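You operate a simulated robot arm through the tools that you are given. There is no shell and no other tool. Be economical: measure what you need, move in short steps, check, and stop when the job is done.

The job below is to be done with a simulated two-armed robot. You get a single attempt, and the scene is never put back.

TASK
Take the cap off the sea bottle and lay it down on the far corner of the island. Take the white tube grip on the top of the far bench and put it away on the island top behind the tower. Open the caps drawer, take the mix cap on the top of the far bench and put it away in the mix section of the caps drawer and shut the drawer again. Do these in any order.

Only the result counts: the job must be done as asked and must still hold three seconds after the hand-in. Knocking over, shifting, dropping, spilling or breaking anything else fails it. Lids that push on must go on centred and level and be pressed home; caps that screw on are set level and turned clockwise until they are tight.

THE ROBOT
Two 7-joint arms with two-finger parallel grippers on one trunk, on a base that drives. Base frame: it is fixed to the floor where the robot stands at the start and does not move with it; the origin is under the middle of the robot, x ahead of it, y to its left, z up; the surface under the hand at the start is at about z = 0.856. Units: m, rad, N and s.
The left shoulder is at the start at [0.069, 0.182, 1.111], the right one opposite. With the tool pointing down near the work surface each hand reaches from about 0.3 to 0.74 m from the robot's upright axis, wherever it stands, measured 20 degrees to its own side. Places, roughly: caps drawer [1.6, -1.5, 0.7]; island top behind the tower [0.6, -1.6, 0.8]; mix cap [-3.5, -2.75, 0.75]; mix section of the caps drawer [1.6, -1.3, 0.7]; white tube grip [-3.5, -0.5, 0.75]. Payload 3.91 kg a hand.
The tool frame of a hand sits at the grasp point between the pads (the TCP): z along the fingers, y along the line on which they close. The tips reach 0.03 m beyond it. Largest opening 0.11 m; finger width 0.02, thickness 0.01; the body of the gripper, 0.048 by 0.112 m, starts 0.055 m behind the TCP.
Orientation is that of the tool frame in the base frame, as a unit quaternion [w, x, y, z]. With the fingers straight down and closing along the base's y, the tool's x points along the base's -x, its y along +y and its z along -z.

THE INTERFACE
- The arms move only by the tool servo_tool. It takes "left_targets", "right_targets" or both (then of equal length, played together; a hand with none holds still); each is a list of rows, each a list of 7 numbers: the shift along the base's x, y, z in units of 500 mm (1.0 is 500 mm), then the turn, a rotation vector about the base's x, y, z in units of 90 degrees (1.0 is 90 degrees), then the finger opening in m, from 0 to 0.11. In form: [[tx, ty, tz, ax, ay, az, hand], ...]. A call has 1 to 10 rows; each row is the pose to reach, as a shift and turn from the pose commanded when the call began. A call with a number of a shift or a turn outside -1 to 1 is refused whole. Each row takes 0.2 s and may step no farther than 0.05 m and 0.15 rad from the row before; otherwise, or with a gripper value out of range, the whole call is refused. A pose out of reach is approached as far as the arm can. The call stops where the force on the tool passes 40 N (or 10 N more than at its start, if that is more) or the arm is blocked; 0.2 s more then pass. The fingers move at their own pace (about 0.072 m/s each) and stop on an object; they squeeze with about 26 N. The grip force told is the motor's: it shows also when the fingers shut on nothing. Time passes only in rows, and 0.2 s behind the last, so rows that repeat a pose let the fingers close. It gives the time, the measured TCP pose, the force on the tool (base axes), the opening and the grip force at its end, in the units of the frame above (readings bear some noise), with the torque about the TCP (base axes, N m) and any sound that the robot's microphone picked up, and new pictures: "views" is both (left out), scene, wrist or none (wrist: the cameras of the hands that moved).
- Cameras (640 x 400 px; columns grow to the right, rows downward): "scene" is now at [0.1941, -0.0221, 1.3066]; the picture's right is [-0.27, -0.96, 0.00], its down [-0.48, 0.14, -0.87] and it looks along [0.83, -0.24, -0.50] (base axes); focal length 214 px, centre (320, 200). "left" rides on the left gripper at [0.072, -0.017, -0.103] in its tool frame; the picture's right is [0.23, 0.97, 0.00], its down [-0.76, 0.18, -0.62] and it looks along [-0.61, 0.14, 0.78] (tool axes); focal length 222 px, centre (320, 200). "right" rides on the right gripper at [0.072, 0.017, -0.103] in its tool frame; the picture's right is [-0.23, 0.97, 0.00], its down [-0.76, -0.18, -0.62] and it looks along [-0.61, -0.14, 0.78] (tool axes); focal length 222 px, centre (320, 200). There is no depth. A picture from a camera that has moved, and an enlarged one, comes with that camera's place and axes in the base frame and with its lens. The place of the scene camera against the robot may be out by one fixed shift of up to 0.018 m in any direction.
- lift_body(by): slides the trunk up (or, below 0, down) by that many m; the arms and the scene camera ride with it, the base frame stays. It gives what a move gives, with no picture.
- steer(legs): drives the robot by 1 to 6 legs, each [ahead, left, turn to the left] in m, m and rad, along the robot's own axes; the way and the turn of a leg run together, so that a leg with both is an arc; at most 1.5 m and 3.142 rad a leg. The arms and the cameras ride along, it lands a little off, and it stops where it bumps. It gives what a move gives, and a new picture of the scene camera.
- head_to(pan, tilt): turns the head with the scene camera to pan (to the left, within 1.396 rad either way) and tilt (down, from -0.506 to 1.204), counted from straight ahead of the robot. It gives what a move gives, and a new picture of the scene camera.
- enlarge(camera, box): a new picture of the part [left, top, right, bottom] of that camera's present view, enlarged. It takes no simulated time.
- job_done(): hands the job in; it is judged then, once.

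Work in short steps. Places have to be worked out from the pictures, the camera data and where the tool is seen: move nearer, look again, correct. Check each grasp and each placing, and mend what went wrong. You have 165 turns and 260 pictures in all, those below and enlarged ones among them. Open the grippers and draw the arms clear of the work before you hand the job in, unless the task says otherwise; then end with one line.

The tools are called after "Call:" as a command line: name --argument value ..., lists and objects as JSON in quotes. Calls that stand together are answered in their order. servo_tool: Moves the arms, as the interface text tells. Its arguments: {"type":"object","properties":{"left_targets":{"type":"array","items":{"type":"array","items":{"type":"number"}}},"right_targets":{"type":"array","items":{"type":"array","items":{"type":"number"}}},"views":{"type":"string","enum":["both","scene","wrist","none"]}},"required":[]} The other tools are called the same way: lift_body (by) slides the trunk up or down; steer (legs) drives the base; head_to (pan, tilt) turns the head that bears the scene camera; enlarge (camera, box) takes an enlarged picture of a part of a camera's view; job_done () hands the job in.

At the start:

```text
time_s: 0.0
left_eef_pos: [0.3536, 0.0888, 1.1628]
left_tcp_rot: [0.0, -0.001, 1.0, -0.002]
left_contact_force: [-0.1, 0.9, 0.1]
left_ft_torque: [0.01, -0.03, -0.01]
left_finger_gap: 0.1099
left_gripper_force: 0.1
right_eef_pos: [0.3711, -0.2218, 1.2137]
right_tcp_rot: [0.0, 0.0, 1.0, 0.001]
right_contact_force: [-0.2, 0.6, 0.4]
right_ft_torque: [-0.02, -0.05, -0.01]
right_finger_gap: 0.1099
right_gripper_force: 0.0
trunk travel left (down, up): [-0.375, 0.139]
robot x, y, heading: [0.0006, -0.0017, -0.004]
head pan, tilt: [-0.278, 0.524]
```

scene: 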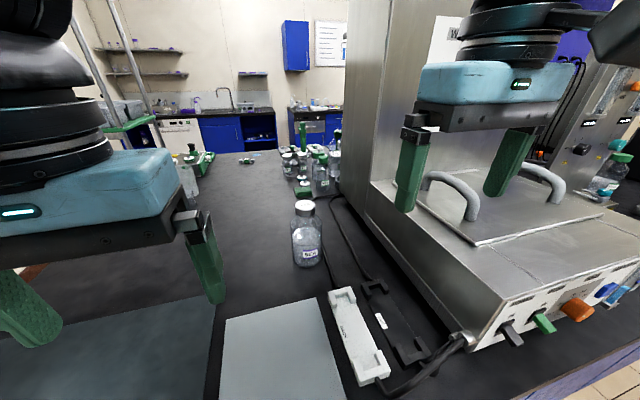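
right: 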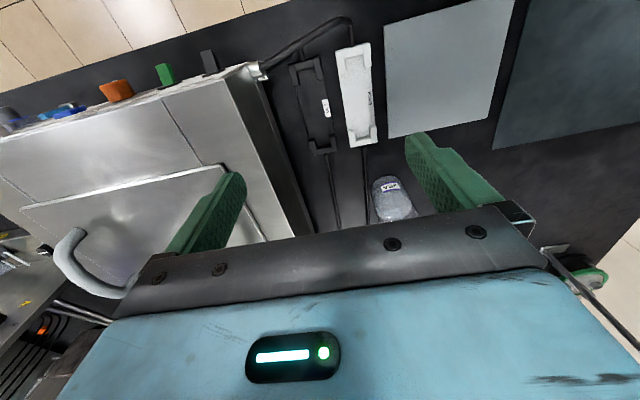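
left: 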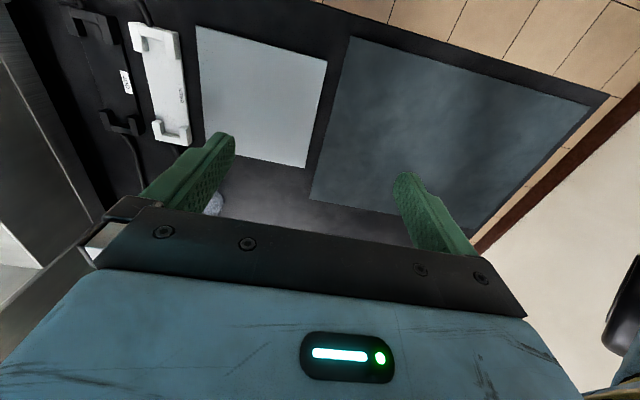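

I see a bottle ahead that may be the sea bottle. I enlarge it to read the label, and look closer at the island.

Call:
enlarge --camera "scene" --box '[240, 120, 400, 280]'

Call:
head_to --pan 0.4 --tilt 0.4

Call:
head_to --pan -1.1 --tilt 0.4

```text
2.50 times, centred on (320, 200) of scene
camera zoom: at [0.1941, -0.0221, 1.3066], right [-0.27, -0.96, 0.0], down [-0.48, 0.14, -0.87], along [0.83, -0.24, -0.5], focal length 536 px, centre (320, 200)
```

zoom: 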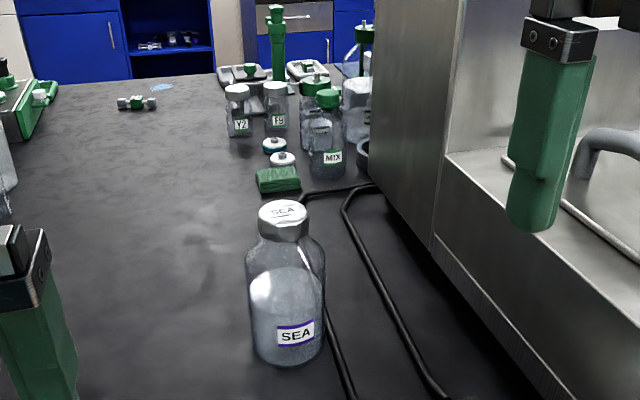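

```text
time_s: 1.1
left_eef_pos: [0.353, 0.0894, 1.1636]
left_tcp_rot: [0.0, -0.001, 1.0, -0.001]
left_contact_force: [-0.8, 0.7, -1.5]
left_ft_torque: [0.04, -0.04, 0.02]
left_finger_gap: 0.1102
left_gripper_force: 0.0
right_eef_pos: [0.3707, -0.2221, 1.2126]
right_tcp_rot: [0.0, 0.001, 1.0, 0.0]
right_contact_force: [-0.9, -0.3, -0.7]
right_ft_torque: [-0.03, -0.06, 0.01]
right_finger_gap: 0.1101
right_gripper_force: 0.0
trunk travel left (down, up): [-0.375, 0.139]
robot x, y, heading: [-0.0003, -0.0026, 0.0]
head pan, tilt: [0.4, 0.4]
camera scene: at [0.1925, 0.0386, 1.318], right [0.39, -0.92, 0.0], down [-0.36, -0.15, -0.92], along [0.85, 0.36, -0.39], focal length 214 px, centre (320, 200)
```

scene: 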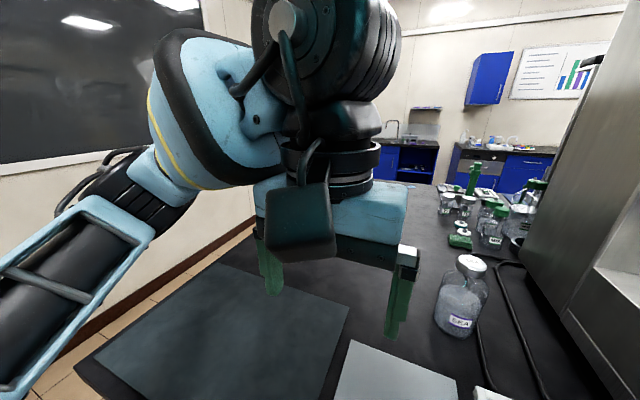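

```text
time_s: 2.6
left_eef_pos: [0.3561, 0.0905, 1.161]
left_tcp_rot: [0.0, -0.008, 1.0, 0.001]
left_contact_force: [40.3, -36.6, -27.3]
left_ft_torque: [4.63, 2.09, 4.05]
left_finger_gap: 0.11
left_gripper_force: 0.1
right_eef_pos: [0.3711, -0.2214, 1.2145]
right_tcp_rot: [0.001, 0.0, 1.0, 0.0]
right_contact_force: [0.3, 0.4, -0.5]
right_ft_torque: [-0.02, 0.02, -0.03]
right_finger_gap: 0.1101
right_gripper_force: 0.1
trunk travel left (down, up): [-0.375, 0.139]
robot x, y, heading: [0.0008, 0.0016, 0.0]
head pan, tilt: [-1.1, 0.4]
camera scene: at [0.1834, -0.0498, 1.3167], right [-0.57, -0.82, 0.0], down [-0.33, 0.23, -0.92], along [0.75, -0.52, -0.4], focal length 214 px, centre (320, 200)
```

scene: 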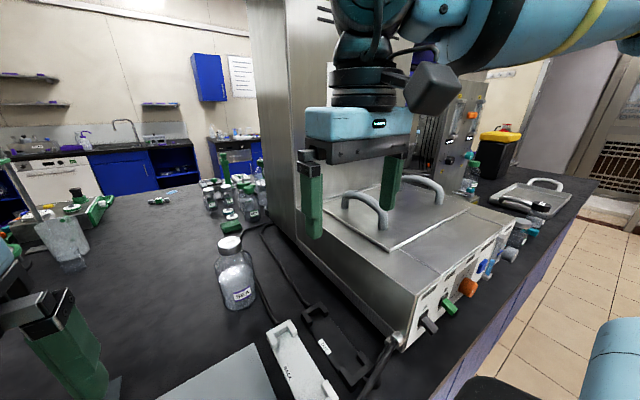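

The left hand shows 40 N: the head probably bumps the left wrist camera. I turn the head back, then move the left hand away from the head.

Call:
head_to --pan 0.0 --tilt 0.5

Call:
servo_tool --left_targets '[[0.05, 0.05, 0, 0, 0, 0, 0.11], [0.1, 0.1, 0, 0, 0, 0, 0.11], [0.15, 0.15, 0, 0, 0, 0, 0.11], [0.2, 0.2, 0, 0, 0, 0, 0.11]]' --views "scene"

```text
time_s: 4.0
left_eef_pos: [0.355, 0.0896, 1.163]
left_tcp_rot: [0.0, -0.001, 1.0, -0.001]
left_contact_force: [0.2, 1.2, -0.5]
left_ft_torque: [0.0, -0.03, 0.03]
left_finger_gap: 0.1098
left_gripper_force: 0.0
right_eef_pos: [0.3705, -0.2222, 1.2143]
right_tcp_rot: [-0.001, -0.001, 1.0, 0.0]
right_contact_force: [0.0, 0.6, 0.0]
right_ft_torque: [0.01, 0.0, 0.01]
right_finger_gap: 0.1103
right_gripper_force: 0.1
trunk travel left (down, up): [-0.375, 0.139]
robot x, y, heading: [-0.0007, -0.0013, 0.001]
head pan, tilt: [0.0, 0.499]
camera scene: at [0.1981, 0.0025, 1.3089], right [0.0, -1.0, 0.0], down [-0.48, 0.0, -0.88], along [0.88, 0.0, -0.48], focal length 214 px, centre (320, 200)
```

scene: 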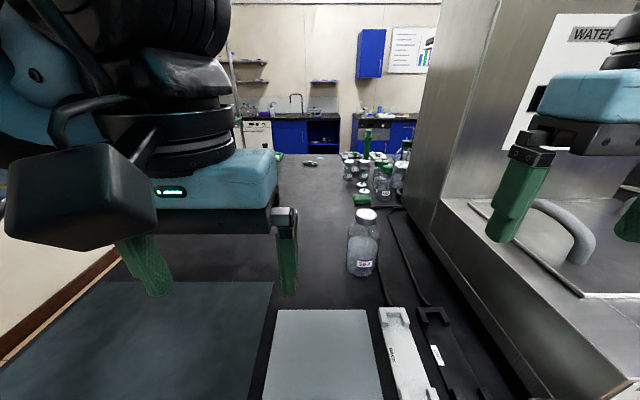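

```text
time_s: 5.0
left_eef_pos: [0.4542, 0.1905, 1.1654]
left_tcp_rot: [0.0, -0.001, 1.0, -0.001]
left_contact_force: [-0.1, 0.3, 0.2]
left_ft_torque: [0.0, 0.0, -0.03]
left_finger_gap: 0.1099
left_gripper_force: 0.0
right_eef_pos: [0.3709, -0.2207, 1.2133]
right_tcp_rot: [0.0, -0.001, 1.0, 0.0]
right_contact_force: [0.8, 0.2, -0.6]
right_ft_torque: [0.03, 0.01, 0.02]
right_finger_gap: 0.1101
right_gripper_force: 0.0
trunk travel left (down, up): [-0.375, 0.139]
robot x, y, heading: [0.0001, 0.0022, 0.001]
head pan, tilt: [0.0, 0.499]
camera scene: at [0.1984, 0.0032, 1.3089], right [0.0, -1.0, 0.0], down [-0.48, 0.0, -0.88], along [0.88, 0.0, -0.48], focal length 214 px, centre (320, 200)
```

scene: 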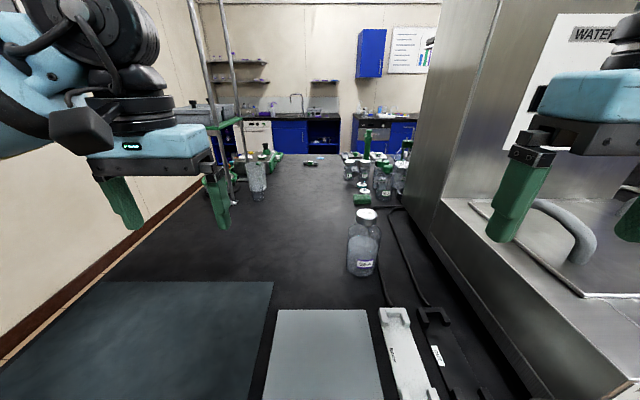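

The head is free now. The island runs ahead to about x=1.8 and to the right to about y=-2.5. I look around with the head to both sides.

Call:
head_to --pan -1.1 --tilt 0.3

Call:
enlarge --camera "scene" --box '[0, 100, 640, 400]'

Call:
head_to --pan 0.15 --tilt 0.3

Call:
enlarge --camera "scene" --box '[200, 80, 440, 230]'

```text
time_s: 6.3
left_eef_pos: [0.4547, 0.1888, 1.166]
left_tcp_rot: [-0.001, -0.001, 1.0, -0.001]
left_contact_force: [0.5, -0.3, 0.4]
left_ft_torque: [0.0, -0.01, -0.02]
left_finger_gap: 0.11
left_gripper_force: 0.0
right_eef_pos: [0.3715, -0.2217, 1.2131]
right_tcp_rot: [0.001, 0.0, 1.0, 0.0]
right_contact_force: [-1.0, 0.7, -0.3]
right_ft_torque: [-0.01, -0.04, -0.01]
right_finger_gap: 0.11
right_gripper_force: 0.1
trunk travel left (down, up): [-0.375, 0.139]
robot x, y, heading: [-0.0001, 0.0005, -0.001]
head pan, tilt: [-1.1, 0.3]
camera scene: at [0.1496, -0.0806, 1.3273], right [-0.89, -0.45, 0.0], down [-0.13, 0.26, -0.96], along [0.43, -0.85, -0.3], focal length 214 px, centre (320, 200)
```

scene: 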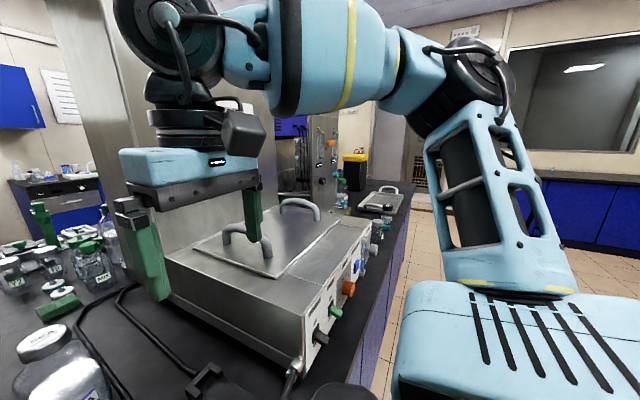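

```text
1.00 times, centred on (320, 250) of scene (not enlarged: the box is as wide or as high as the picture)
camera zoom: at [0.1496, -0.0806, 1.3273], right [-0.89, -0.45, 0.0], down [-0.13, 0.26, -0.96], along [0.43, -0.85, -0.3], focal length 214 px, centre (320, 150)
```

zoom: 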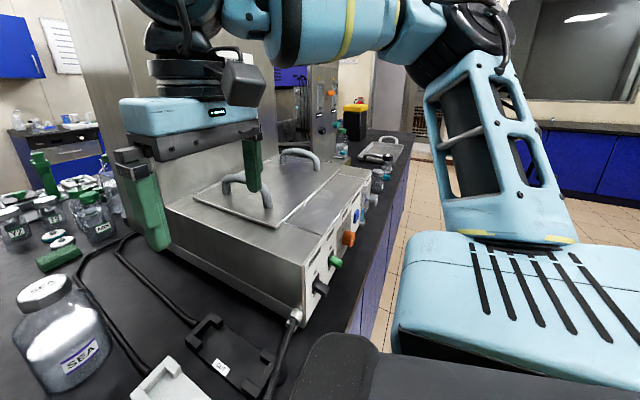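

```text
time_s: 7.7
left_eef_pos: [0.4546, 0.19, 1.1654]
left_tcp_rot: [0.0, -0.002, 1.0, -0.001]
left_contact_force: [1.0, 0.4, -0.5]
left_ft_torque: [0.0, 0.01, 0.0]
left_finger_gap: 0.1101
left_gripper_force: 0.0
right_eef_pos: [0.3707, -0.2209, 1.2135]
right_tcp_rot: [0.0, 0.0, 1.0, 0.0]
right_contact_force: [-0.3, 0.8, -1.0]
right_ft_torque: [0.03, 0.01, 0.04]
right_finger_gap: 0.1102
right_gripper_force: 0.1
trunk travel left (down, up): [-0.375, 0.139]
robot x, y, heading: [-0.0001, 0.0004, -0.0]
head pan, tilt: [0.15, 0.3]
camera scene: at [0.1995, 0.0165, 1.3273], right [0.15, -0.99, 0.0], down [-0.29, -0.04, -0.96], along [0.94, 0.14, -0.3], focal length 214 px, centre (320, 200)
```

scene: 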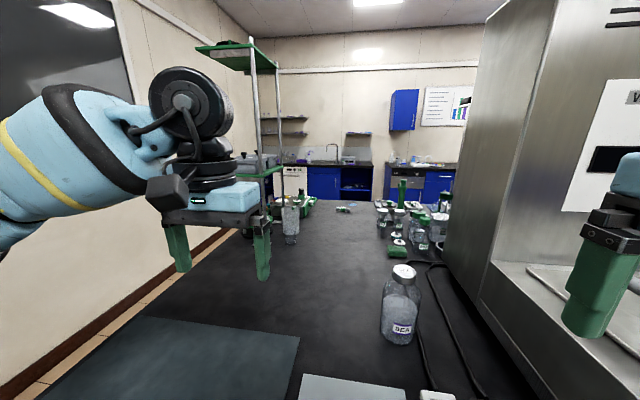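

```text
2.67 times, centred on (320, 155) of scene
camera zoom: at [0.1995, 0.0165, 1.3273], right [0.15, -0.99, 0.0], down [-0.29, -0.04, -0.96], along [0.94, 0.14, -0.3], focal length 572 px, centre (320, 320)
```

zoom: 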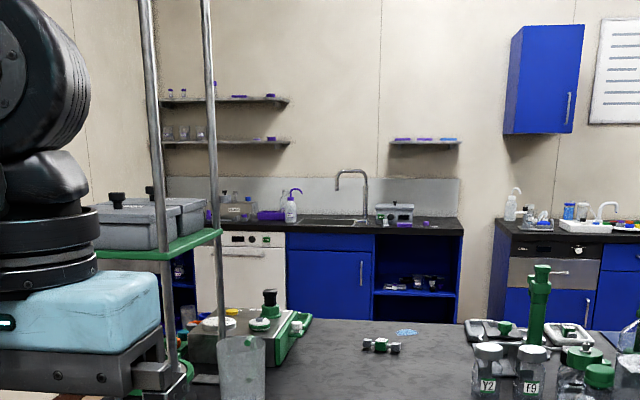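

The SEA bottle stands at about (0.634, -0.108) with the cap top near z≈1.04. I bring the right hand above it.

Call:
servo_tool --right_targets '[[0.07, 0.03, 0, 0, 0, 0, 0.11], [0.14, 0.06, 0, 0, 0, 0, 0.11], [0.21, 0.09, 0, 0, 0, 0, 0.11], [0.29, 0.12, 0, 0, 0, 0, 0.11], [0.37, 0.16, 0, 0, 0, 0, 0.11], [0.45, 0.19, 0, 0, 0, 0, 0.11], [0.52, 0.226, 0, 0, 0, 0, 0.11], [0.52, 0.226, 0, 0, 0, 0, 0.11]]' --views "both"

```text
time_s: 9.5
left_eef_pos: [0.4555, 0.1884, 1.1642]
left_tcp_rot: [-0.001, -0.001, 1.0, -0.001]
left_contact_force: [-0.1, -0.6, 0.0]
left_ft_torque: [0.01, 0.01, 0.01]
left_finger_gap: 0.11
left_gripper_force: 0.0
right_eef_pos: [0.5395, -0.217, 1.1764]
right_tcp_rot: [0.0, 0.0, 1.0, 0.0]
right_contact_force: [-0.1, -0.1, -0.9]
right_ft_torque: [-0.02, 0.01, -0.03]
right_finger_gap: 0.1102
right_gripper_force: 0.1
right hand out of reach, approached as far as the arm can: row 4, 5, 6, 7, 8
trunk travel left (down, up): [-0.375, 0.139]
robot x, y, heading: [0.0026, -0.001, -0.001]
head pan, tilt: [0.15, 0.3]
camera scene: at [0.1996, 0.0166, 1.3273], right [0.15, -0.99, 0.0], down [-0.29, -0.04, -0.96], along [0.94, 0.14, -0.3], focal length 214 px, centre (320, 200)
camera right: at [0.4673, -0.1999, 1.2806], right [0.23, 0.97, 0.0], down [0.76, -0.18, 0.62], along [0.61, -0.14, -0.78], focal length 222 px, centre (320, 200)
```

scene: 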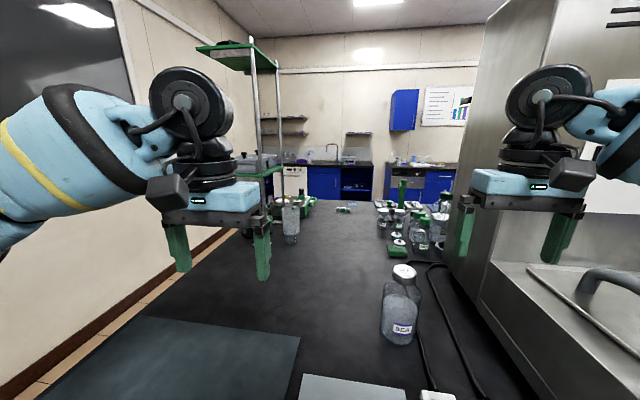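
right: 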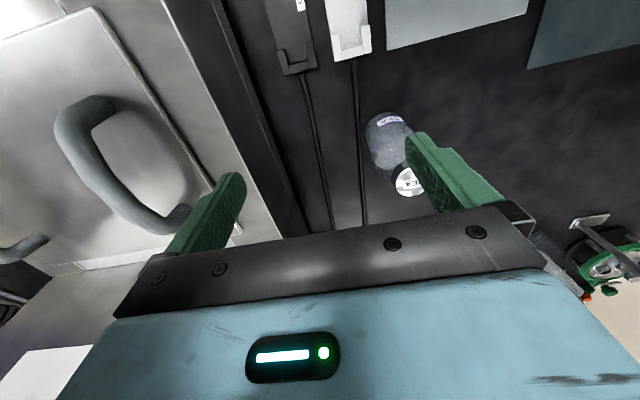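

Out of reach at this height. I raise the trunk to gain reach, then come back to the cap (wrist view puts it at ≈(0.648,-0.123)).

Call:
lift_body --by 0.13

Call:
head_to --pan -0.1 --tilt 0.6

```text
time_s: 11.1
left_eef_pos: [0.4552, 0.1895, 1.2917]
left_tcp_rot: [-0.002, 0.0, 1.0, 0.001]
left_contact_force: [0.5, -0.7, -0.7]
left_ft_torque: [-0.03, 0.02, 0.0]
left_finger_gap: 0.1099
left_gripper_force: 0.0
right_eef_pos: [0.4562, -0.22, 1.4219]
right_tcp_rot: [0.11, 0.002, 0.994, 0.001]
right_contact_force: [0.6, 0.1, -0.1]
right_ft_torque: [0.0, 0.01, 0.0]
right_finger_gap: 0.11
right_gripper_force: 0.1
trunk travel left (down, up): [-0.505, 0.009]
robot x, y, heading: [0.0036, 0.0015, 0.004]
head pan, tilt: [0.15, 0.3]
```

```text
time_s: 11.9
left_eef_pos: [0.455, 0.1901, 1.2941]
left_tcp_rot: [0.0, -0.001, 1.0, -0.001]
left_contact_force: [0.2, -0.2, 0.1]
left_ft_torque: [0.0, 0.02, -0.02]
left_finger_gap: 0.11
left_gripper_force: 0.1
right_eef_pos: [0.4562, -0.2197, 1.4245]
right_tcp_rot: [0.111, 0.002, 0.994, 0.001]
right_contact_force: [-0.3, 0.3, 0.2]
right_ft_torque: [0.0, 0.01, 0.0]
right_finger_gap: 0.1098
right_gripper_force: 0.1
trunk travel left (down, up): [-0.505, 0.009]
robot x, y, heading: [0.0012, -0.0024, 0.002]
head pan, tilt: [-0.099, 0.6]
camera scene: at [0.0938, -0.0061, 1.4528], right [-0.1, -1.0, 0.0], down [-0.56, 0.06, -0.83], along [0.82, -0.08, -0.56], focal length 214 px, centre (320, 200)
```

scene: 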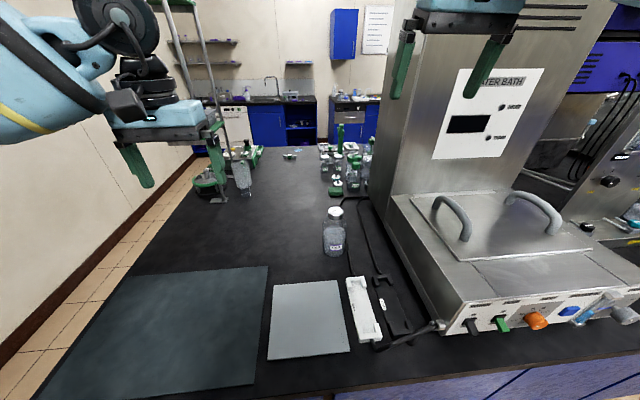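

The right arm pose drifted during the lift. I send a null row to see what pose is commanded.

Call:
servo_tool --right_targets '[[0, 0, 0, 0, 0, 0, 0.11]]' --views "none"

```text
time_s: 12.3
left_eef_pos: [0.4551, 0.1892, 1.2935]
left_tcp_rot: [0.0, -0.001, 1.0, -0.001]
left_contact_force: [0.4, -0.4, 0.3]
left_ft_torque: [0.0, -0.03, -0.05]
left_finger_gap: 0.1099
left_gripper_force: 0.1
right_eef_pos: [0.4561, -0.22, 1.4229]
right_tcp_rot: [0.111, 0.003, 0.994, 0.001]
right_contact_force: [0.1, -0.5, 0.1]
right_ft_torque: [0.0, 0.01, -0.01]
right_finger_gap: 0.1101
right_gripper_force: 0.0
trunk travel left (down, up): [-0.505, 0.009]
robot x, y, heading: [0.0012, 0.002, -0.001]
head pan, tilt: [-0.099, 0.6]
```

I straighten the hand and bring it above the cap.

Call:
servo_tool --right_targets '[[0.05, 0.05, -0.03, 0, 0.07, 0, 0.11], [0.1, 0.1, -0.08, 0, 0.1416, 0, 0.11], [0.15, 0.14, -0.15, 0, 0.1416, 0, 0.11], [0.2, 0.17, -0.22, 0, 0.1416, 0, 0.11], [0.25, 0.18, -0.29, 0, 0.1416, 0, 0.11], [0.3, 0.19, -0.36, 0, 0.1416, 0, 0.11], [0.34, 0.196, -0.43, 0, 0.1416, 0, 0.11], [0.384, 0.196, -0.5, 0, 0.1416, 0, 0.11], [0.384, 0.196, -0.52, 0, 0.1416, 0, 0.11]]' --views "both"

```text
time_s: 14.3
left_eef_pos: [0.4558, 0.1894, 1.2931]
left_tcp_rot: [-0.001, 0.0, 1.0, -0.001]
left_contact_force: [-0.1, 0.0, 0.2]
left_ft_torque: [-0.01, 0.0, 0.0]
left_finger_gap: 0.1101
left_gripper_force: 0.0
right_eef_pos: [0.5344, -0.2126, 1.1575]
right_tcp_rot: [0.001, 0.003, 1.0, 0.002]
right_contact_force: [0.1, 0.1, -0.4]
right_ft_torque: [0.01, -0.01, 0.0]
right_finger_gap: 0.1099
right_gripper_force: 0.1
right hand out of reach, approached as far as the arm can: row 1, 2, 3, 4, 5, 6, 7, 8, 9
trunk travel left (down, up): [-0.505, 0.009]
robot x, y, heading: [-0.0029, -0.0023, 0.002]
head pan, tilt: [-0.099, 0.6]
camera scene: at [0.0943, -0.006, 1.4527], right [-0.1, -1.0, 0.0], down [-0.56, 0.06, -0.82], along [0.82, -0.08, -0.57], focal length 214 px, centre (320, 200)
camera right: at [0.4623, -0.1955, 1.2627], right [0.23, 0.97, 0.0], down [0.76, -0.18, 0.62], along [0.61, -0.14, -0.78], focal length 222 px, centre (320, 200)
```

scene: 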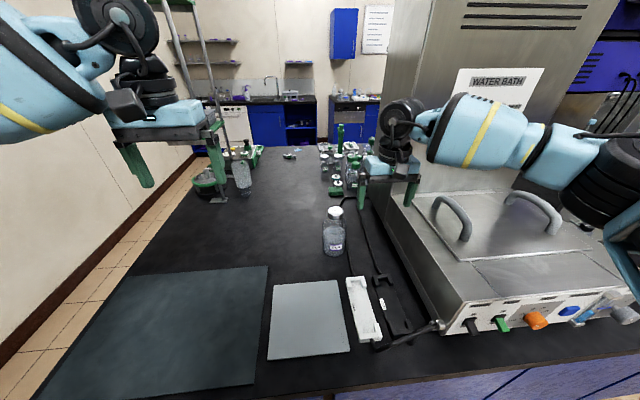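
right: 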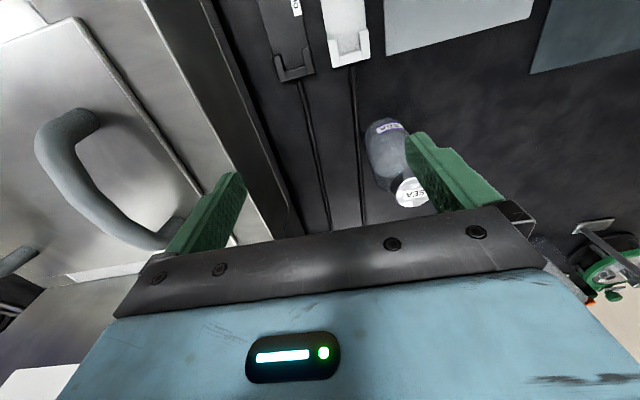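

Reach is limited here. I retract the right hand back and up, then lower the trunk to its start height and creep the base forward.

Call:
servo_tool --right_targets '[[-0.08, 0, 0.04, 0, 0, 0, 0.11], [-0.16, 0, 0.08, 0, 0, 0, 0.11], [-0.24, 0, 0.14, 0, 0, 0, 0.11], [-0.3, 0, 0.2, 0, 0, 0, 0.11]]' --views "none"

Call:
lift_body --by -0.1

Call:
steer --legs '[[0.07, 0, 0]]'

```text
time_s: 15.3
left_eef_pos: [0.4528, 0.1894, 1.2933]
left_tcp_rot: [0.002, -0.001, 1.0, -0.001]
left_contact_force: [-0.5, -0.5, -0.1]
left_ft_torque: [0.01, -0.04, 0.02]
left_finger_gap: 0.1099
left_gripper_force: 0.1
right_eef_pos: [0.3855, -0.2144, 1.2595]
right_tcp_rot: [0.001, 0.003, 1.0, 0.001]
right_contact_force: [-0.8, 0.0, 0.2]
right_ft_torque: [0.02, 0.01, -0.01]
right_finger_gap: 0.1099
right_gripper_force: 0.0
trunk travel left (down, up): [-0.505, 0.009]
robot x, y, heading: [0.0003, 0.0003, 0.004]
head pan, tilt: [-0.099, 0.6]
```

```text
time_s: 16.6
left_eef_pos: [0.4537, 0.1898, 1.1931]
left_tcp_rot: [0.0, -0.001, 1.0, -0.001]
left_contact_force: [-0.3, 0.3, 0.5]
left_ft_torque: [0.02, -0.02, 0.04]
left_finger_gap: 0.11
left_gripper_force: 0.0
right_eef_pos: [0.3859, -0.2114, 1.1554]
right_tcp_rot: [0.001, 0.003, 1.0, 0.001]
right_contact_force: [0.2, -0.4, -0.5]
right_ft_torque: [-0.03, -0.03, 0.02]
right_finger_gap: 0.11
right_gripper_force: 0.1
trunk travel left (down, up): [-0.405, 0.109]
robot x, y, heading: [-0.0, 0.0021, 0.003]
head pan, tilt: [-0.099, 0.6]
```

```text
time_s: 17.8
left_eef_pos: [0.5082, 0.1898, 1.1906]
left_tcp_rot: [-0.003, -0.001, 1.0, 0.0]
left_contact_force: [-0.9, -0.2, 0.7]
left_ft_torque: [-0.01, -0.06, 0.04]
left_finger_gap: 0.1099
left_gripper_force: 0.0
right_eef_pos: [0.4374, -0.2134, 1.1529]
right_tcp_rot: [-0.001, 0.004, 1.0, 0.001]
right_contact_force: [-1.2, -0.2, 0.6]
right_ft_torque: [-0.02, -0.04, -0.03]
right_finger_gap: 0.11
right_gripper_force: 0.0
trunk travel left (down, up): [-0.405, 0.109]
robot x, y, heading: [0.0535, -0.0003, 0.001]
head pan, tilt: [-0.099, 0.6]
stopped in leg 1: the robot was blocked; the commanded pose is now the measured one
camera scene: at [0.2349, -0.0064, 1.3335], right [-0.1, -0.99, 0.0], down [-0.56, 0.06, -0.83], along [0.82, -0.08, -0.56], focal length 214 px, centre (320, 200)
```

scene: 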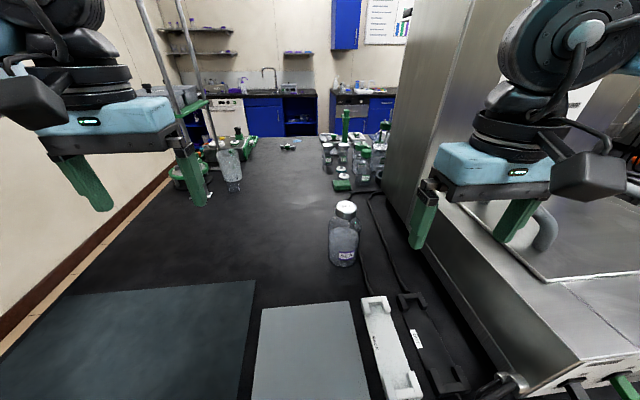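

Moved 0.053 forward. I bring the right hand just short of and above the cap for a close look.

Call:
servo_tool --right_targets '[[0.06, 0.05, 0, 0, 0, 0, 0.11], [0.12, 0.1, 0, 0, 0, 0, 0.11], [0.19, 0.14, -0.02, 0, 0, 0, 0.11], [0.26, 0.17, -0.04, 0, 0, 0, 0.11], [0.326, 0.18, -0.06, 0, 0, 0, 0.11], [0.326, 0.18, -0.06, 0, 0, 0, 0.11]]' --views "both"

```text
time_s: 19.2
left_eef_pos: [0.5056, 0.1905, 1.1917]
left_tcp_rot: [-0.001, 0.0, 1.0, -0.001]
left_contact_force: [-0.5, -0.2, 0.9]
left_ft_torque: [-0.04, -0.05, 0.01]
left_finger_gap: 0.1101
left_gripper_force: 0.0
right_eef_pos: [0.5649, -0.166, 1.1217]
right_tcp_rot: [-0.001, 0.003, 1.0, 0.0]
right_contact_force: [0.0, -0.4, -0.4]
right_ft_torque: [-0.03, -0.02, -0.01]
right_finger_gap: 0.1101
right_gripper_force: 0.1
right hand out of reach, approached as far as the arm can: row 3, 4, 5, 6
trunk travel left (down, up): [-0.405, 0.109]
robot x, y, heading: [0.0518, 0.0019, -0.002]
head pan, tilt: [-0.099, 0.6]
camera scene: at [0.2336, -0.005, 1.3339], right [-0.1, -0.99, 0.0], down [-0.56, 0.06, -0.83], along [0.82, -0.08, -0.56], focal length 214 px, centre (320, 200)
camera right: at [0.4928, -0.1489, 1.2265], right [0.23, 0.97, 0.0], down [0.76, -0.18, 0.62], along [0.6, -0.15, -0.78], focal length 222 px, centre (320, 200)
```

scene: 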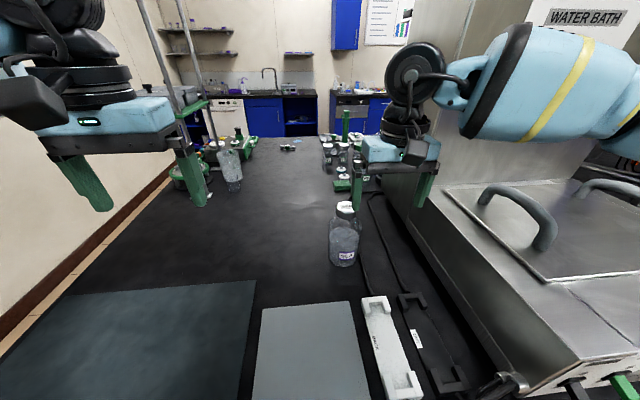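
right: 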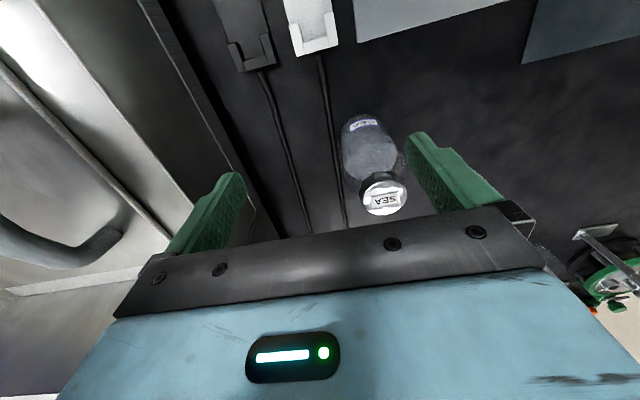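

Still short. The reach is best toward the right arm's own side, so I shift the robot left 0.17 m (backing off a little first).

Call:
servo_tool --right_targets '[[-0.08, 0, 0.06, 0, 0, 0, 0.11], [-0.14, 0, 0.1, 0, 0, 0, 0.11]]' --views "none"

Call:
steer --legs '[[-0.02, 0, 0], [0, 0.17, 0], [0.03, 0, 0]]'

```text
time_s: 19.8
left_eef_pos: [0.5081, 0.1899, 1.1911]
left_tcp_rot: [-0.003, -0.002, 1.0, 0.0]
left_contact_force: [0.4, 0.1, -0.5]
left_ft_torque: [-0.01, 0.01, 0.0]
left_finger_gap: 0.1101
left_gripper_force: 0.1
right_eef_pos: [0.4967, -0.1688, 1.1678]
right_tcp_rot: [-0.003, 0.004, 1.0, 0.001]
right_contact_force: [-0.2, -0.2, -0.1]
right_ft_torque: [-0.02, -0.01, 0.01]
right_finger_gap: 0.1097
right_gripper_force: 0.1
trunk travel left (down, up): [-0.405, 0.109]
robot x, y, heading: [0.0555, 0.0028, -0.004]
head pan, tilt: [-0.099, 0.6]
```

```text
time_s: 22.8
left_eef_pos: [0.5088, 0.3581, 1.1906]
left_tcp_rot: [-0.005, -0.004, 1.0, -0.001]
left_contact_force: [0.8, 0.8, 0.6]
left_ft_torque: [-0.01, -0.03, -0.04]
left_finger_gap: 0.1098
left_gripper_force: 0.1
right_eef_pos: [0.4982, -0.0, 1.167]
right_tcp_rot: [-0.003, 0.0, 1.0, 0.0]
right_contact_force: [-0.1, -0.8, 0.0]
right_ft_torque: [0.02, -0.02, 0.03]
right_finger_gap: 0.1102
right_gripper_force: 0.1
trunk travel left (down, up): [-0.405, 0.109]
robot x, y, heading: [0.0528, 0.1657, 0.004]
head pan, tilt: [-0.099, 0.6]
stopped in leg 3: the robot was blocked; the commanded pose is now the measured one
camera scene: at [0.2371, 0.1618, 1.3331], right [-0.09, -1.0, 0.0], down [-0.56, 0.05, -0.82], along [0.82, -0.08, -0.57], focal length 214 px, centre (320, 200)
```

scene: 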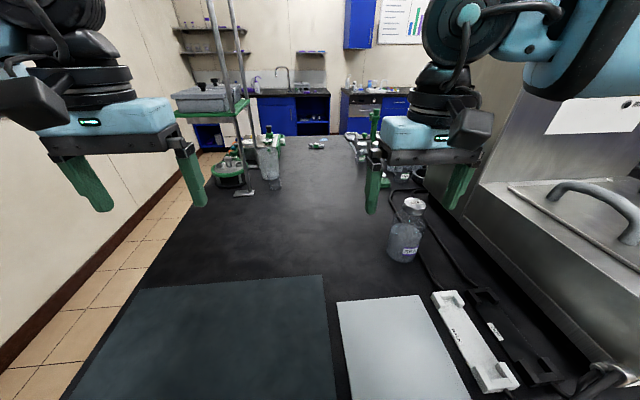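

Now the bottle is to the right arm's side. I move above the cap.

Call:
servo_tool --right_targets '[[0.05, -0.05, 0, 0, 0, 0, 0.11], [0.1, -0.1, 0, 0, 0, 0, 0.11], [0.15, -0.15, -0.02, 0, 0, 0, 0.11], [0.2, -0.2, -0.04, 0, 0, 0, 0.11], [0.25, -0.244, -0.07, 0, 0, 0, 0.11], [0.294, -0.244, -0.11, 0, 0, 0, 0.11], [0.294, -0.244, -0.11, 0, 0, 0, 0.11]]' --views "both"

```text
time_s: 24.4
left_eef_pos: [0.5058, 0.3588, 1.1921]
left_tcp_rot: [-0.003, -0.004, 1.0, 0.0]
left_contact_force: [0.2, -0.4, -0.1]
left_ft_torque: [0.03, -0.03, -0.03]
left_finger_gap: 0.1098
left_gripper_force: 0.1
right_eef_pos: [0.6433, -0.1221, 1.113]
right_tcp_rot: [-0.001, 0.001, 1.0, 0.0]
right_contact_force: [0.5, -0.1, -0.5]
right_ft_torque: [-0.01, 0.01, 0.03]
right_finger_gap: 0.1098
right_gripper_force: 0.0
trunk travel left (down, up): [-0.405, 0.109]
robot x, y, heading: [0.0534, 0.1636, 0.006]
head pan, tilt: [-0.099, 0.6]
camera scene: at [0.2342, 0.1616, 1.3337], right [-0.09, -1.0, 0.0], down [-0.56, 0.05, -0.83], along [0.82, -0.08, -0.56], focal length 214 px, centre (320, 200)
camera right: at [0.5717, -0.1047, 1.2181], right [0.23, 0.97, 0.0], down [0.76, -0.18, 0.62], along [0.6, -0.14, -0.78], focal length 222 px, centre (320, 200)
```

scene: 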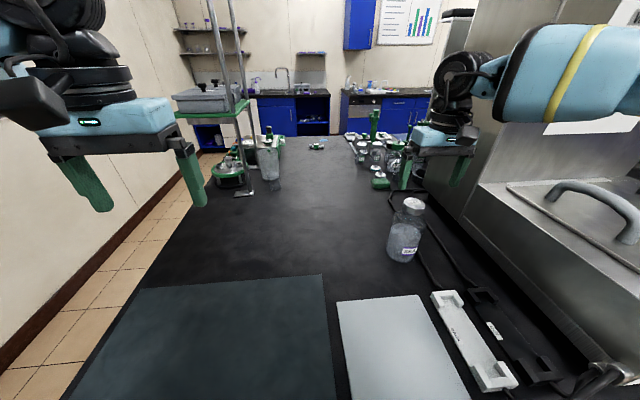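
right: 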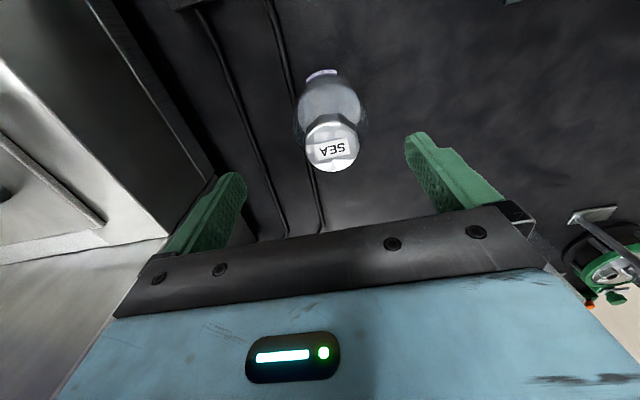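

Triangulating three wrist views puts the cap top at ≈(0.672, -0.115, 1.012). I line up above it before descending.

Call:
servo_tool --right_targets '[[0.02, 0.014, -0.05, 0, 0, 0, 0.11], [0.05, 0.014, -0.1, 0, 0, 0, 0.11], [0.056, 0.014, -0.12, 0, 0, 0, 0.11], [0.056, 0.014, -0.12, 0, 0, 0, 0.11]]' --views "wrist"

```text
time_s: 25.4
left_eef_pos: [0.506, 0.3582, 1.1907]
left_tcp_rot: [-0.004, -0.004, 1.0, 0.0]
left_contact_force: [0.3, 0.2, 0.2]
left_ft_torque: [-0.03, 0.0, 0.02]
left_finger_gap: 0.11
left_gripper_force: 0.0
right_eef_pos: [0.6716, -0.1144, 1.0526]
right_tcp_rot: [-0.003, 0.002, 1.0, 0.001]
right_contact_force: [-1.7, -0.4, -0.3]
right_ft_torque: [0.0, 0.01, 0.01]
right_finger_gap: 0.1101
right_gripper_force: 0.0
trunk travel left (down, up): [-0.405, 0.109]
robot x, y, heading: [0.0504, 0.1652, 0.005]
head pan, tilt: [-0.099, 0.6]
camera right: at [0.6002, -0.0976, 1.1582], right [0.23, 0.97, 0.0], down [0.76, -0.18, 0.62], along [0.6, -0.14, -0.78], focal length 222 px, centre (320, 200)
```

right: 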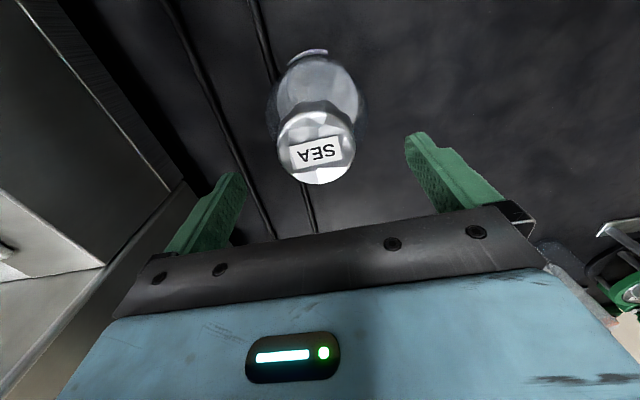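

The cap is centred under the hand. I descend 42 mm and close.

Call:
servo_tool --right_targets '[[0, 0, -0.04, 0, 0, 0, 0.11], [0, -0.002, -0.084, 0, 0, 0, 0.11], [0, -0.002, -0.084, 0, 0, 0, 0.08], [0, -0.002, -0.084, 0, 0, 0, 0.0], [0, -0.002, -0.084, 0, 0, 0, 0.0], [0, -0.002, -0.084, 0, 0, 0, 0.0]]' --views "both"

```text
time_s: 26.8
left_eef_pos: [0.5054, 0.3581, 1.1913]
left_tcp_rot: [-0.003, -0.005, 1.0, -0.001]
left_contact_force: [-0.3, 0.8, -1.1]
left_ft_torque: [-0.01, -0.02, -0.03]
left_finger_gap: 0.1098
left_gripper_force: 0.1
right_eef_pos: [0.6742, -0.1156, 1.0133]
right_tcp_rot: [0.0, 0.002, 1.0, 0.001]
right_contact_force: [8.8, -3.0, 19.3]
right_ft_torque: [-0.03, -0.26, -0.05]
right_finger_gap: 0.0729
right_gripper_force: 25.7
trunk travel left (down, up): [-0.405, 0.109]
robot x, y, heading: [0.0553, 0.1656, 0.002]
head pan, tilt: [-0.099, 0.6]
camera scene: at [0.2346, 0.1618, 1.3338], right [-0.09, -1.0, 0.0], down [-0.56, 0.05, -0.83], along [0.82, -0.08, -0.56], focal length 214 px, centre (320, 200)
camera right: at [0.6014, -0.0976, 1.1179], right [0.23, 0.97, 0.0], down [0.76, -0.18, 0.62], along [0.61, -0.14, -0.78], focal length 222 px, centre (320, 200)
```

scene: 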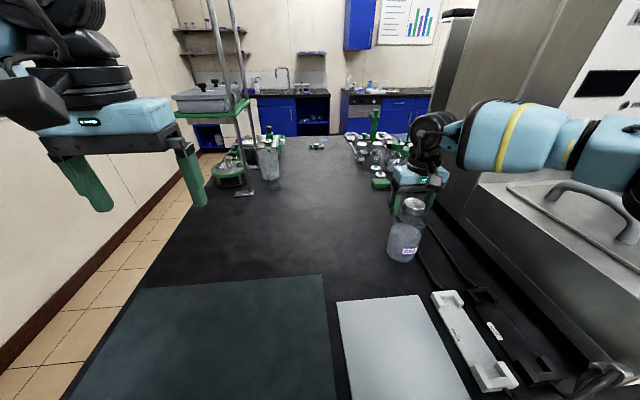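
right: 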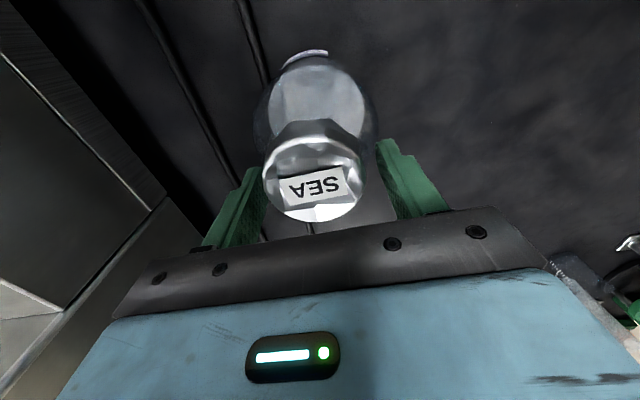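

Gap 0.073 with upward force: the tips squeezed the bottle's shoulder. I open, rise 13 mm, and grip the cap again.

Call:
servo_tool --right_targets '[[0, 0, 0, 0, 0, 0, 0.11], [0, 0, 0, 0, 0, 0, 0.11], [-0.01, 0, 0.026, 0, 0, 0, 0.11], [-0.01, 0, 0.026, 0, 0, 0, 0.0], [-0.01, 0, 0.026, 0, 0, 0, 0.0], [-0.01, 0, 0.026, 0, 0, 0, 0.0], [-0.01, 0, 0.026, 0, 0, 0, 0.0]]' --views "wrist"

```text
time_s: 28.4
left_eef_pos: [0.5064, 0.3587, 1.1913]
left_tcp_rot: [-0.003, -0.005, 1.0, 0.001]
left_contact_force: [0.2, 0.4, 0.6]
left_ft_torque: [-0.01, -0.01, -0.01]
left_finger_gap: 0.1101
left_gripper_force: 0.1
right_eef_pos: [0.6673, -0.1155, 1.0266]
right_tcp_rot: [-0.001, 0.001, 1.0, 0.0]
right_contact_force: [1.7, -0.5, 11.9]
right_ft_torque: [0.0, 0.06, 0.04]
right_finger_gap: 0.0507
right_gripper_force: 25.2
trunk travel left (down, up): [-0.405, 0.109]
robot x, y, heading: [0.0523, 0.1658, -0.001]
head pan, tilt: [-0.099, 0.6]
heard: snap
camera right: at [0.5954, -0.0978, 1.1307], right [0.23, 0.97, 0.0], down [0.76, -0.18, 0.62], along [0.61, -0.14, -0.78], focal length 222 px, centre (320, 200)
```

right: 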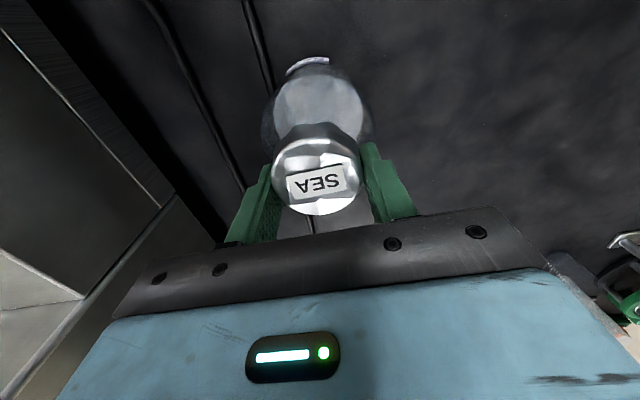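

A snap was heard: it seems to be a snap cap that came free. I lift gently and look.

Call:
servo_tool --right_targets '[[0, 0, 0.02, 0, 0, 0, 0.0], [0, 0, 0.06, 0, 0, 0, 0.0], [0, 0, 0.12, 0, 0, 0, 0.0], [0, 0, 0.18, 0, 0, 0, 0.0]]' --views "both"

```text
time_s: 29.4
left_eef_pos: [0.5069, 0.3588, 1.191]
left_tcp_rot: [-0.004, -0.004, 1.0, 0.0]
left_contact_force: [0.4, 0.1, 0.3]
left_ft_torque: [-0.02, -0.02, 0.0]
left_finger_gap: 0.1101
left_gripper_force: 0.1
right_eef_pos: [0.6659, -0.114, 1.1131]
right_tcp_rot: [-0.003, 0.002, 1.0, 0.001]
right_contact_force: [0.5, 0.2, -0.3]
right_ft_torque: [0.02, 0.0, -0.06]
right_finger_gap: 0.0506
right_gripper_force: 25.4
trunk travel left (down, up): [-0.405, 0.109]
robot x, y, heading: [0.0506, 0.1659, 0.002]
head pan, tilt: [-0.099, 0.6]
camera scene: at [0.2351, 0.1616, 1.3335], right [-0.09, -1.0, 0.0], down [-0.56, 0.05, -0.83], along [0.82, -0.08, -0.56], focal length 214 px, centre (320, 200)
camera right: at [0.5951, -0.097, 1.2181], right [0.23, 0.97, 0.0], down [0.76, -0.18, 0.62], along [0.6, -0.14, -0.79], focal length 222 px, centre (320, 200)
```

scene: 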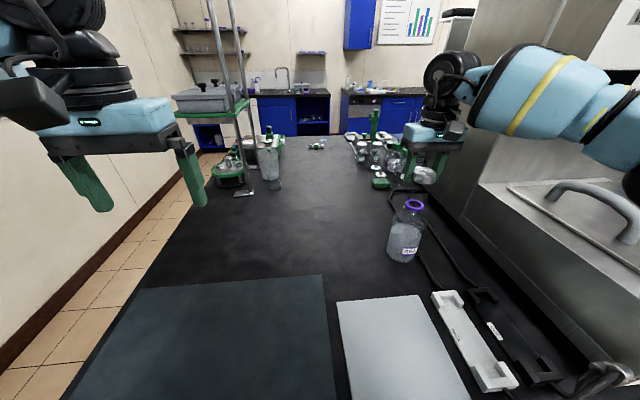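
right: 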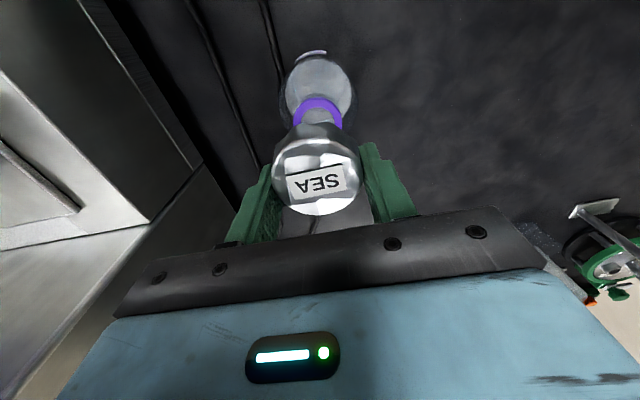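

Cap is off and held; the bottle stands. I zoom on the far end of the island to judge where the free far corner is.

Call:
enlarge --camera "scene" --box '[160, 90, 420, 253]'

```text
2.45 times, centred on (290, 172) of scene
camera zoom: at [0.2351, 0.1616, 1.3335], right [-0.09, -1.0, 0.0], down [-0.56, 0.05, -0.83], along [0.82, -0.08, -0.56], focal length 526 px, centre (394, 270)
```

zoom: 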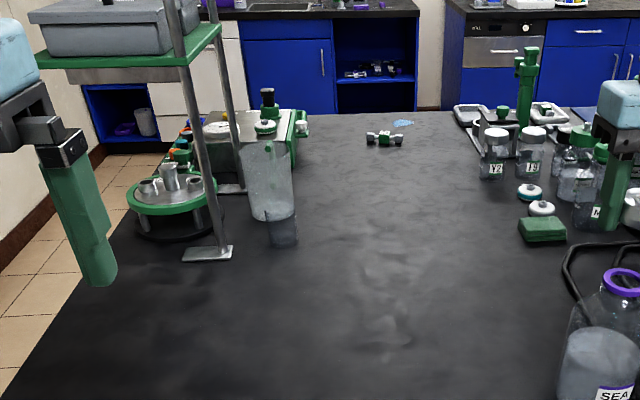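

The far-left corner is crowded with equipment. I retract the hands with the cap held and drive round the right-hand side to survey the rest of the island.

Call:
servo_tool --right_targets '[[-0.05, 0, 0.05, 0, 0, 0, 0.0], [-0.13, 0, 0.09, 0, 0, 0, 0.0], [-0.22, 0, 0.1, 0, 0, 0, 0.0], [-0.31, 0, 0.1, 0, 0, 0, 0.0], [-0.4, 0, 0.1, 0, 0, 0, 0.0], [-0.48, 0, 0.1, 0, 0, 0, 0.0]]' --left_targets '[[-0.05, 0, 0, 0, 0, 0, 0.11], [-0.1, 0, 0, 0, 0, 0, 0.11], [-0.15, 0, 0, 0, 0, 0, 0.11], [-0.2, 0, 0, 0, 0, 0, 0.11], [-0.2, 0, 0, 0, 0, 0, 0.11], [-0.2, 0, 0, 0, 0, 0, 0.11]]' --views "none"

Call:
head_to --pan 0.0 --tilt 0.35

Call:
steer --legs '[[-0.7, 0, 0], [0, 0, -1.57]]'

```text
time_s: 30.8
left_eef_pos: [0.4047, 0.3565, 1.1907]
left_tcp_rot: [-0.003, -0.005, 1.0, 0.0]
left_contact_force: [-0.1, 0.0, -0.1]
left_ft_torque: [-0.02, -0.05, 0.02]
left_finger_gap: 0.1099
left_gripper_force: 0.1
right_eef_pos: [0.4286, -0.1167, 1.1617]
right_tcp_rot: [-0.001, 0.002, 1.0, 0.001]
right_contact_force: [-0.4, 0.8, -0.1]
right_ft_torque: [-0.01, -0.01, 0.01]
right_finger_gap: 0.0506
right_gripper_force: 26.2
trunk travel left (down, up): [-0.405, 0.109]
robot x, y, heading: [0.0544, 0.1671, 0.004]
head pan, tilt: [-0.099, 0.6]
```

```text
time_s: 31.6
left_eef_pos: [0.4058, 0.3563, 1.1898]
left_tcp_rot: [-0.004, -0.004, 1.0, 0.0]
left_contact_force: [-0.7, 0.0, -0.9]
left_ft_torque: [0.03, -0.03, 0.02]
left_finger_gap: 0.1098
left_gripper_force: 0.1
right_eef_pos: [0.428, -0.1163, 1.163]
right_tcp_rot: [-0.003, 0.001, 1.0, 0.002]
right_contact_force: [-0.6, 0.1, 0.0]
right_ft_torque: [-0.01, 0.01, -0.02]
right_finger_gap: 0.0505
right_gripper_force: 26.0
trunk travel left (down, up): [-0.405, 0.109]
robot x, y, heading: [0.0499, 0.1666, 0.01]
head pan, tilt: [0.0, 0.351]
camera scene: at [0.2404, 0.1703, 1.3562], right [0.0, -1.0, 0.0], down [-0.34, 0.0, -0.94], along [0.94, 0.0, -0.34], focal length 214 px, centre (320, 200)
```

scene: 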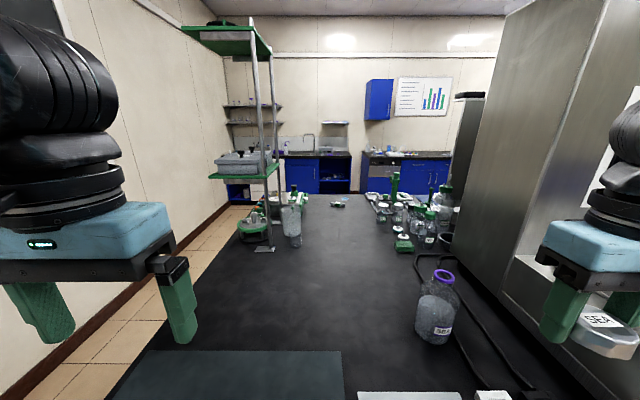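

```text
time_s: 39.3
left_eef_pos: [-0.4745, -0.1925, 1.1905]
left_tcp_rot: [-0.003, 0.712, 0.703, 0.003]
left_contact_force: [1.0, 0.2, -0.1]
left_ft_torque: [-0.02, 0.0, 0.02]
left_finger_gap: 0.11
left_gripper_force: 0.1
right_eef_pos: [-0.9475, -0.2044, 1.1615]
right_tcp_rot: [-0.001, 0.716, 0.698, 0.002]
right_contact_force: [0.0, 0.1, -0.4]
right_ft_torque: [0.01, 0.01, 0.01]
right_finger_gap: 0.0509
right_gripper_force: 26.0
trunk travel left (down, up): [-0.405, 0.109]
robot x, y, heading: [-0.6567, 0.1674, -1.586]
head pan, tilt: [0.0, 0.351]
camera scene: at [-0.6768, -0.0366, 1.3563], right [-1.0, 0.02, 0.0], down [0.01, 0.34, -0.94], along [-0.02, -0.94, -0.34], focal length 214 px, centre (320, 200)
```

scene: 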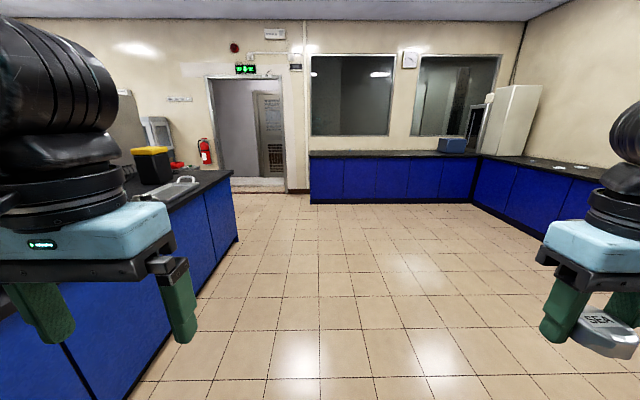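

I drive along the island and look at its top behind the tower.

Call:
steer --legs '[[1.5, 0, 0], [0.5, 0, 0]]'

Call:
head_to --pan 1.2 --tilt 0.35

```text
time_s: 49.5
left_eef_pos: [-0.4619, -2.2293, 1.1897]
left_tcp_rot: [-0.002, 0.699, 0.715, 0.003]
left_contact_force: [0.2, 0.0, -0.2]
left_ft_torque: [0.05, 0.03, 0.0]
left_finger_gap: 0.1099
left_gripper_force: 0.1
right_eef_pos: [-0.9344, -2.2583, 1.1613]
right_tcp_rot: [-0.002, 0.703, 0.711, 0.003]
right_contact_force: [0.0, 0.3, -0.1]
right_ft_torque: [-0.01, -0.01, 0.0]
right_finger_gap: 0.0511
right_gripper_force: 25.6
trunk travel left (down, up): [-0.405, 0.109]
robot x, y, heading: [-0.6563, -1.8765, -1.554]
head pan, tilt: [0.0, 0.351]
camera scene: at [-0.6695, -2.0807, 1.3563], right [-1.0, -0.02, 0.0], down [-0.01, 0.34, -0.94], along [0.02, -0.94, -0.34], focal length 214 px, centre (320, 200)
```

scene: 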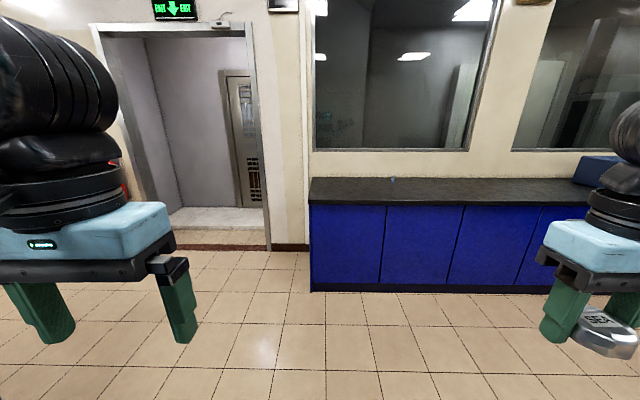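

```text
time_s: 50.9
left_eef_pos: [-0.4622, -2.2296, 1.1892]
left_tcp_rot: [-0.003, 0.7, 0.714, 0.002]
left_contact_force: [-0.1, 0.9, 0.2]
left_ft_torque: [0.02, -0.01, 0.02]
left_finger_gap: 0.1098
left_gripper_force: 0.0
right_eef_pos: [-0.9338, -2.2587, 1.1625]
right_tcp_rot: [-0.002, 0.704, 0.71, 0.002]
right_contact_force: [0.5, 0.1, -0.7]
right_ft_torque: [0.02, 0.04, 0.02]
right_finger_gap: 0.0508
right_gripper_force: 26.2
trunk travel left (down, up): [-0.405, 0.109]
robot x, y, heading: [-0.6555, -1.8775, -1.556]
head pan, tilt: [1.201, 0.351]
camera scene: at [-0.5838, -2.0197, 1.3563], right [-0.35, -0.94, 0.0], down [-0.32, 0.12, -0.94], along [0.88, -0.32, -0.34], focal length 214 px, centre (320, 200)
```

scene: 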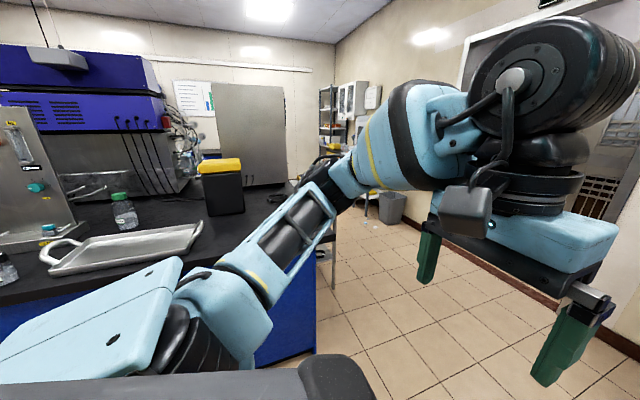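

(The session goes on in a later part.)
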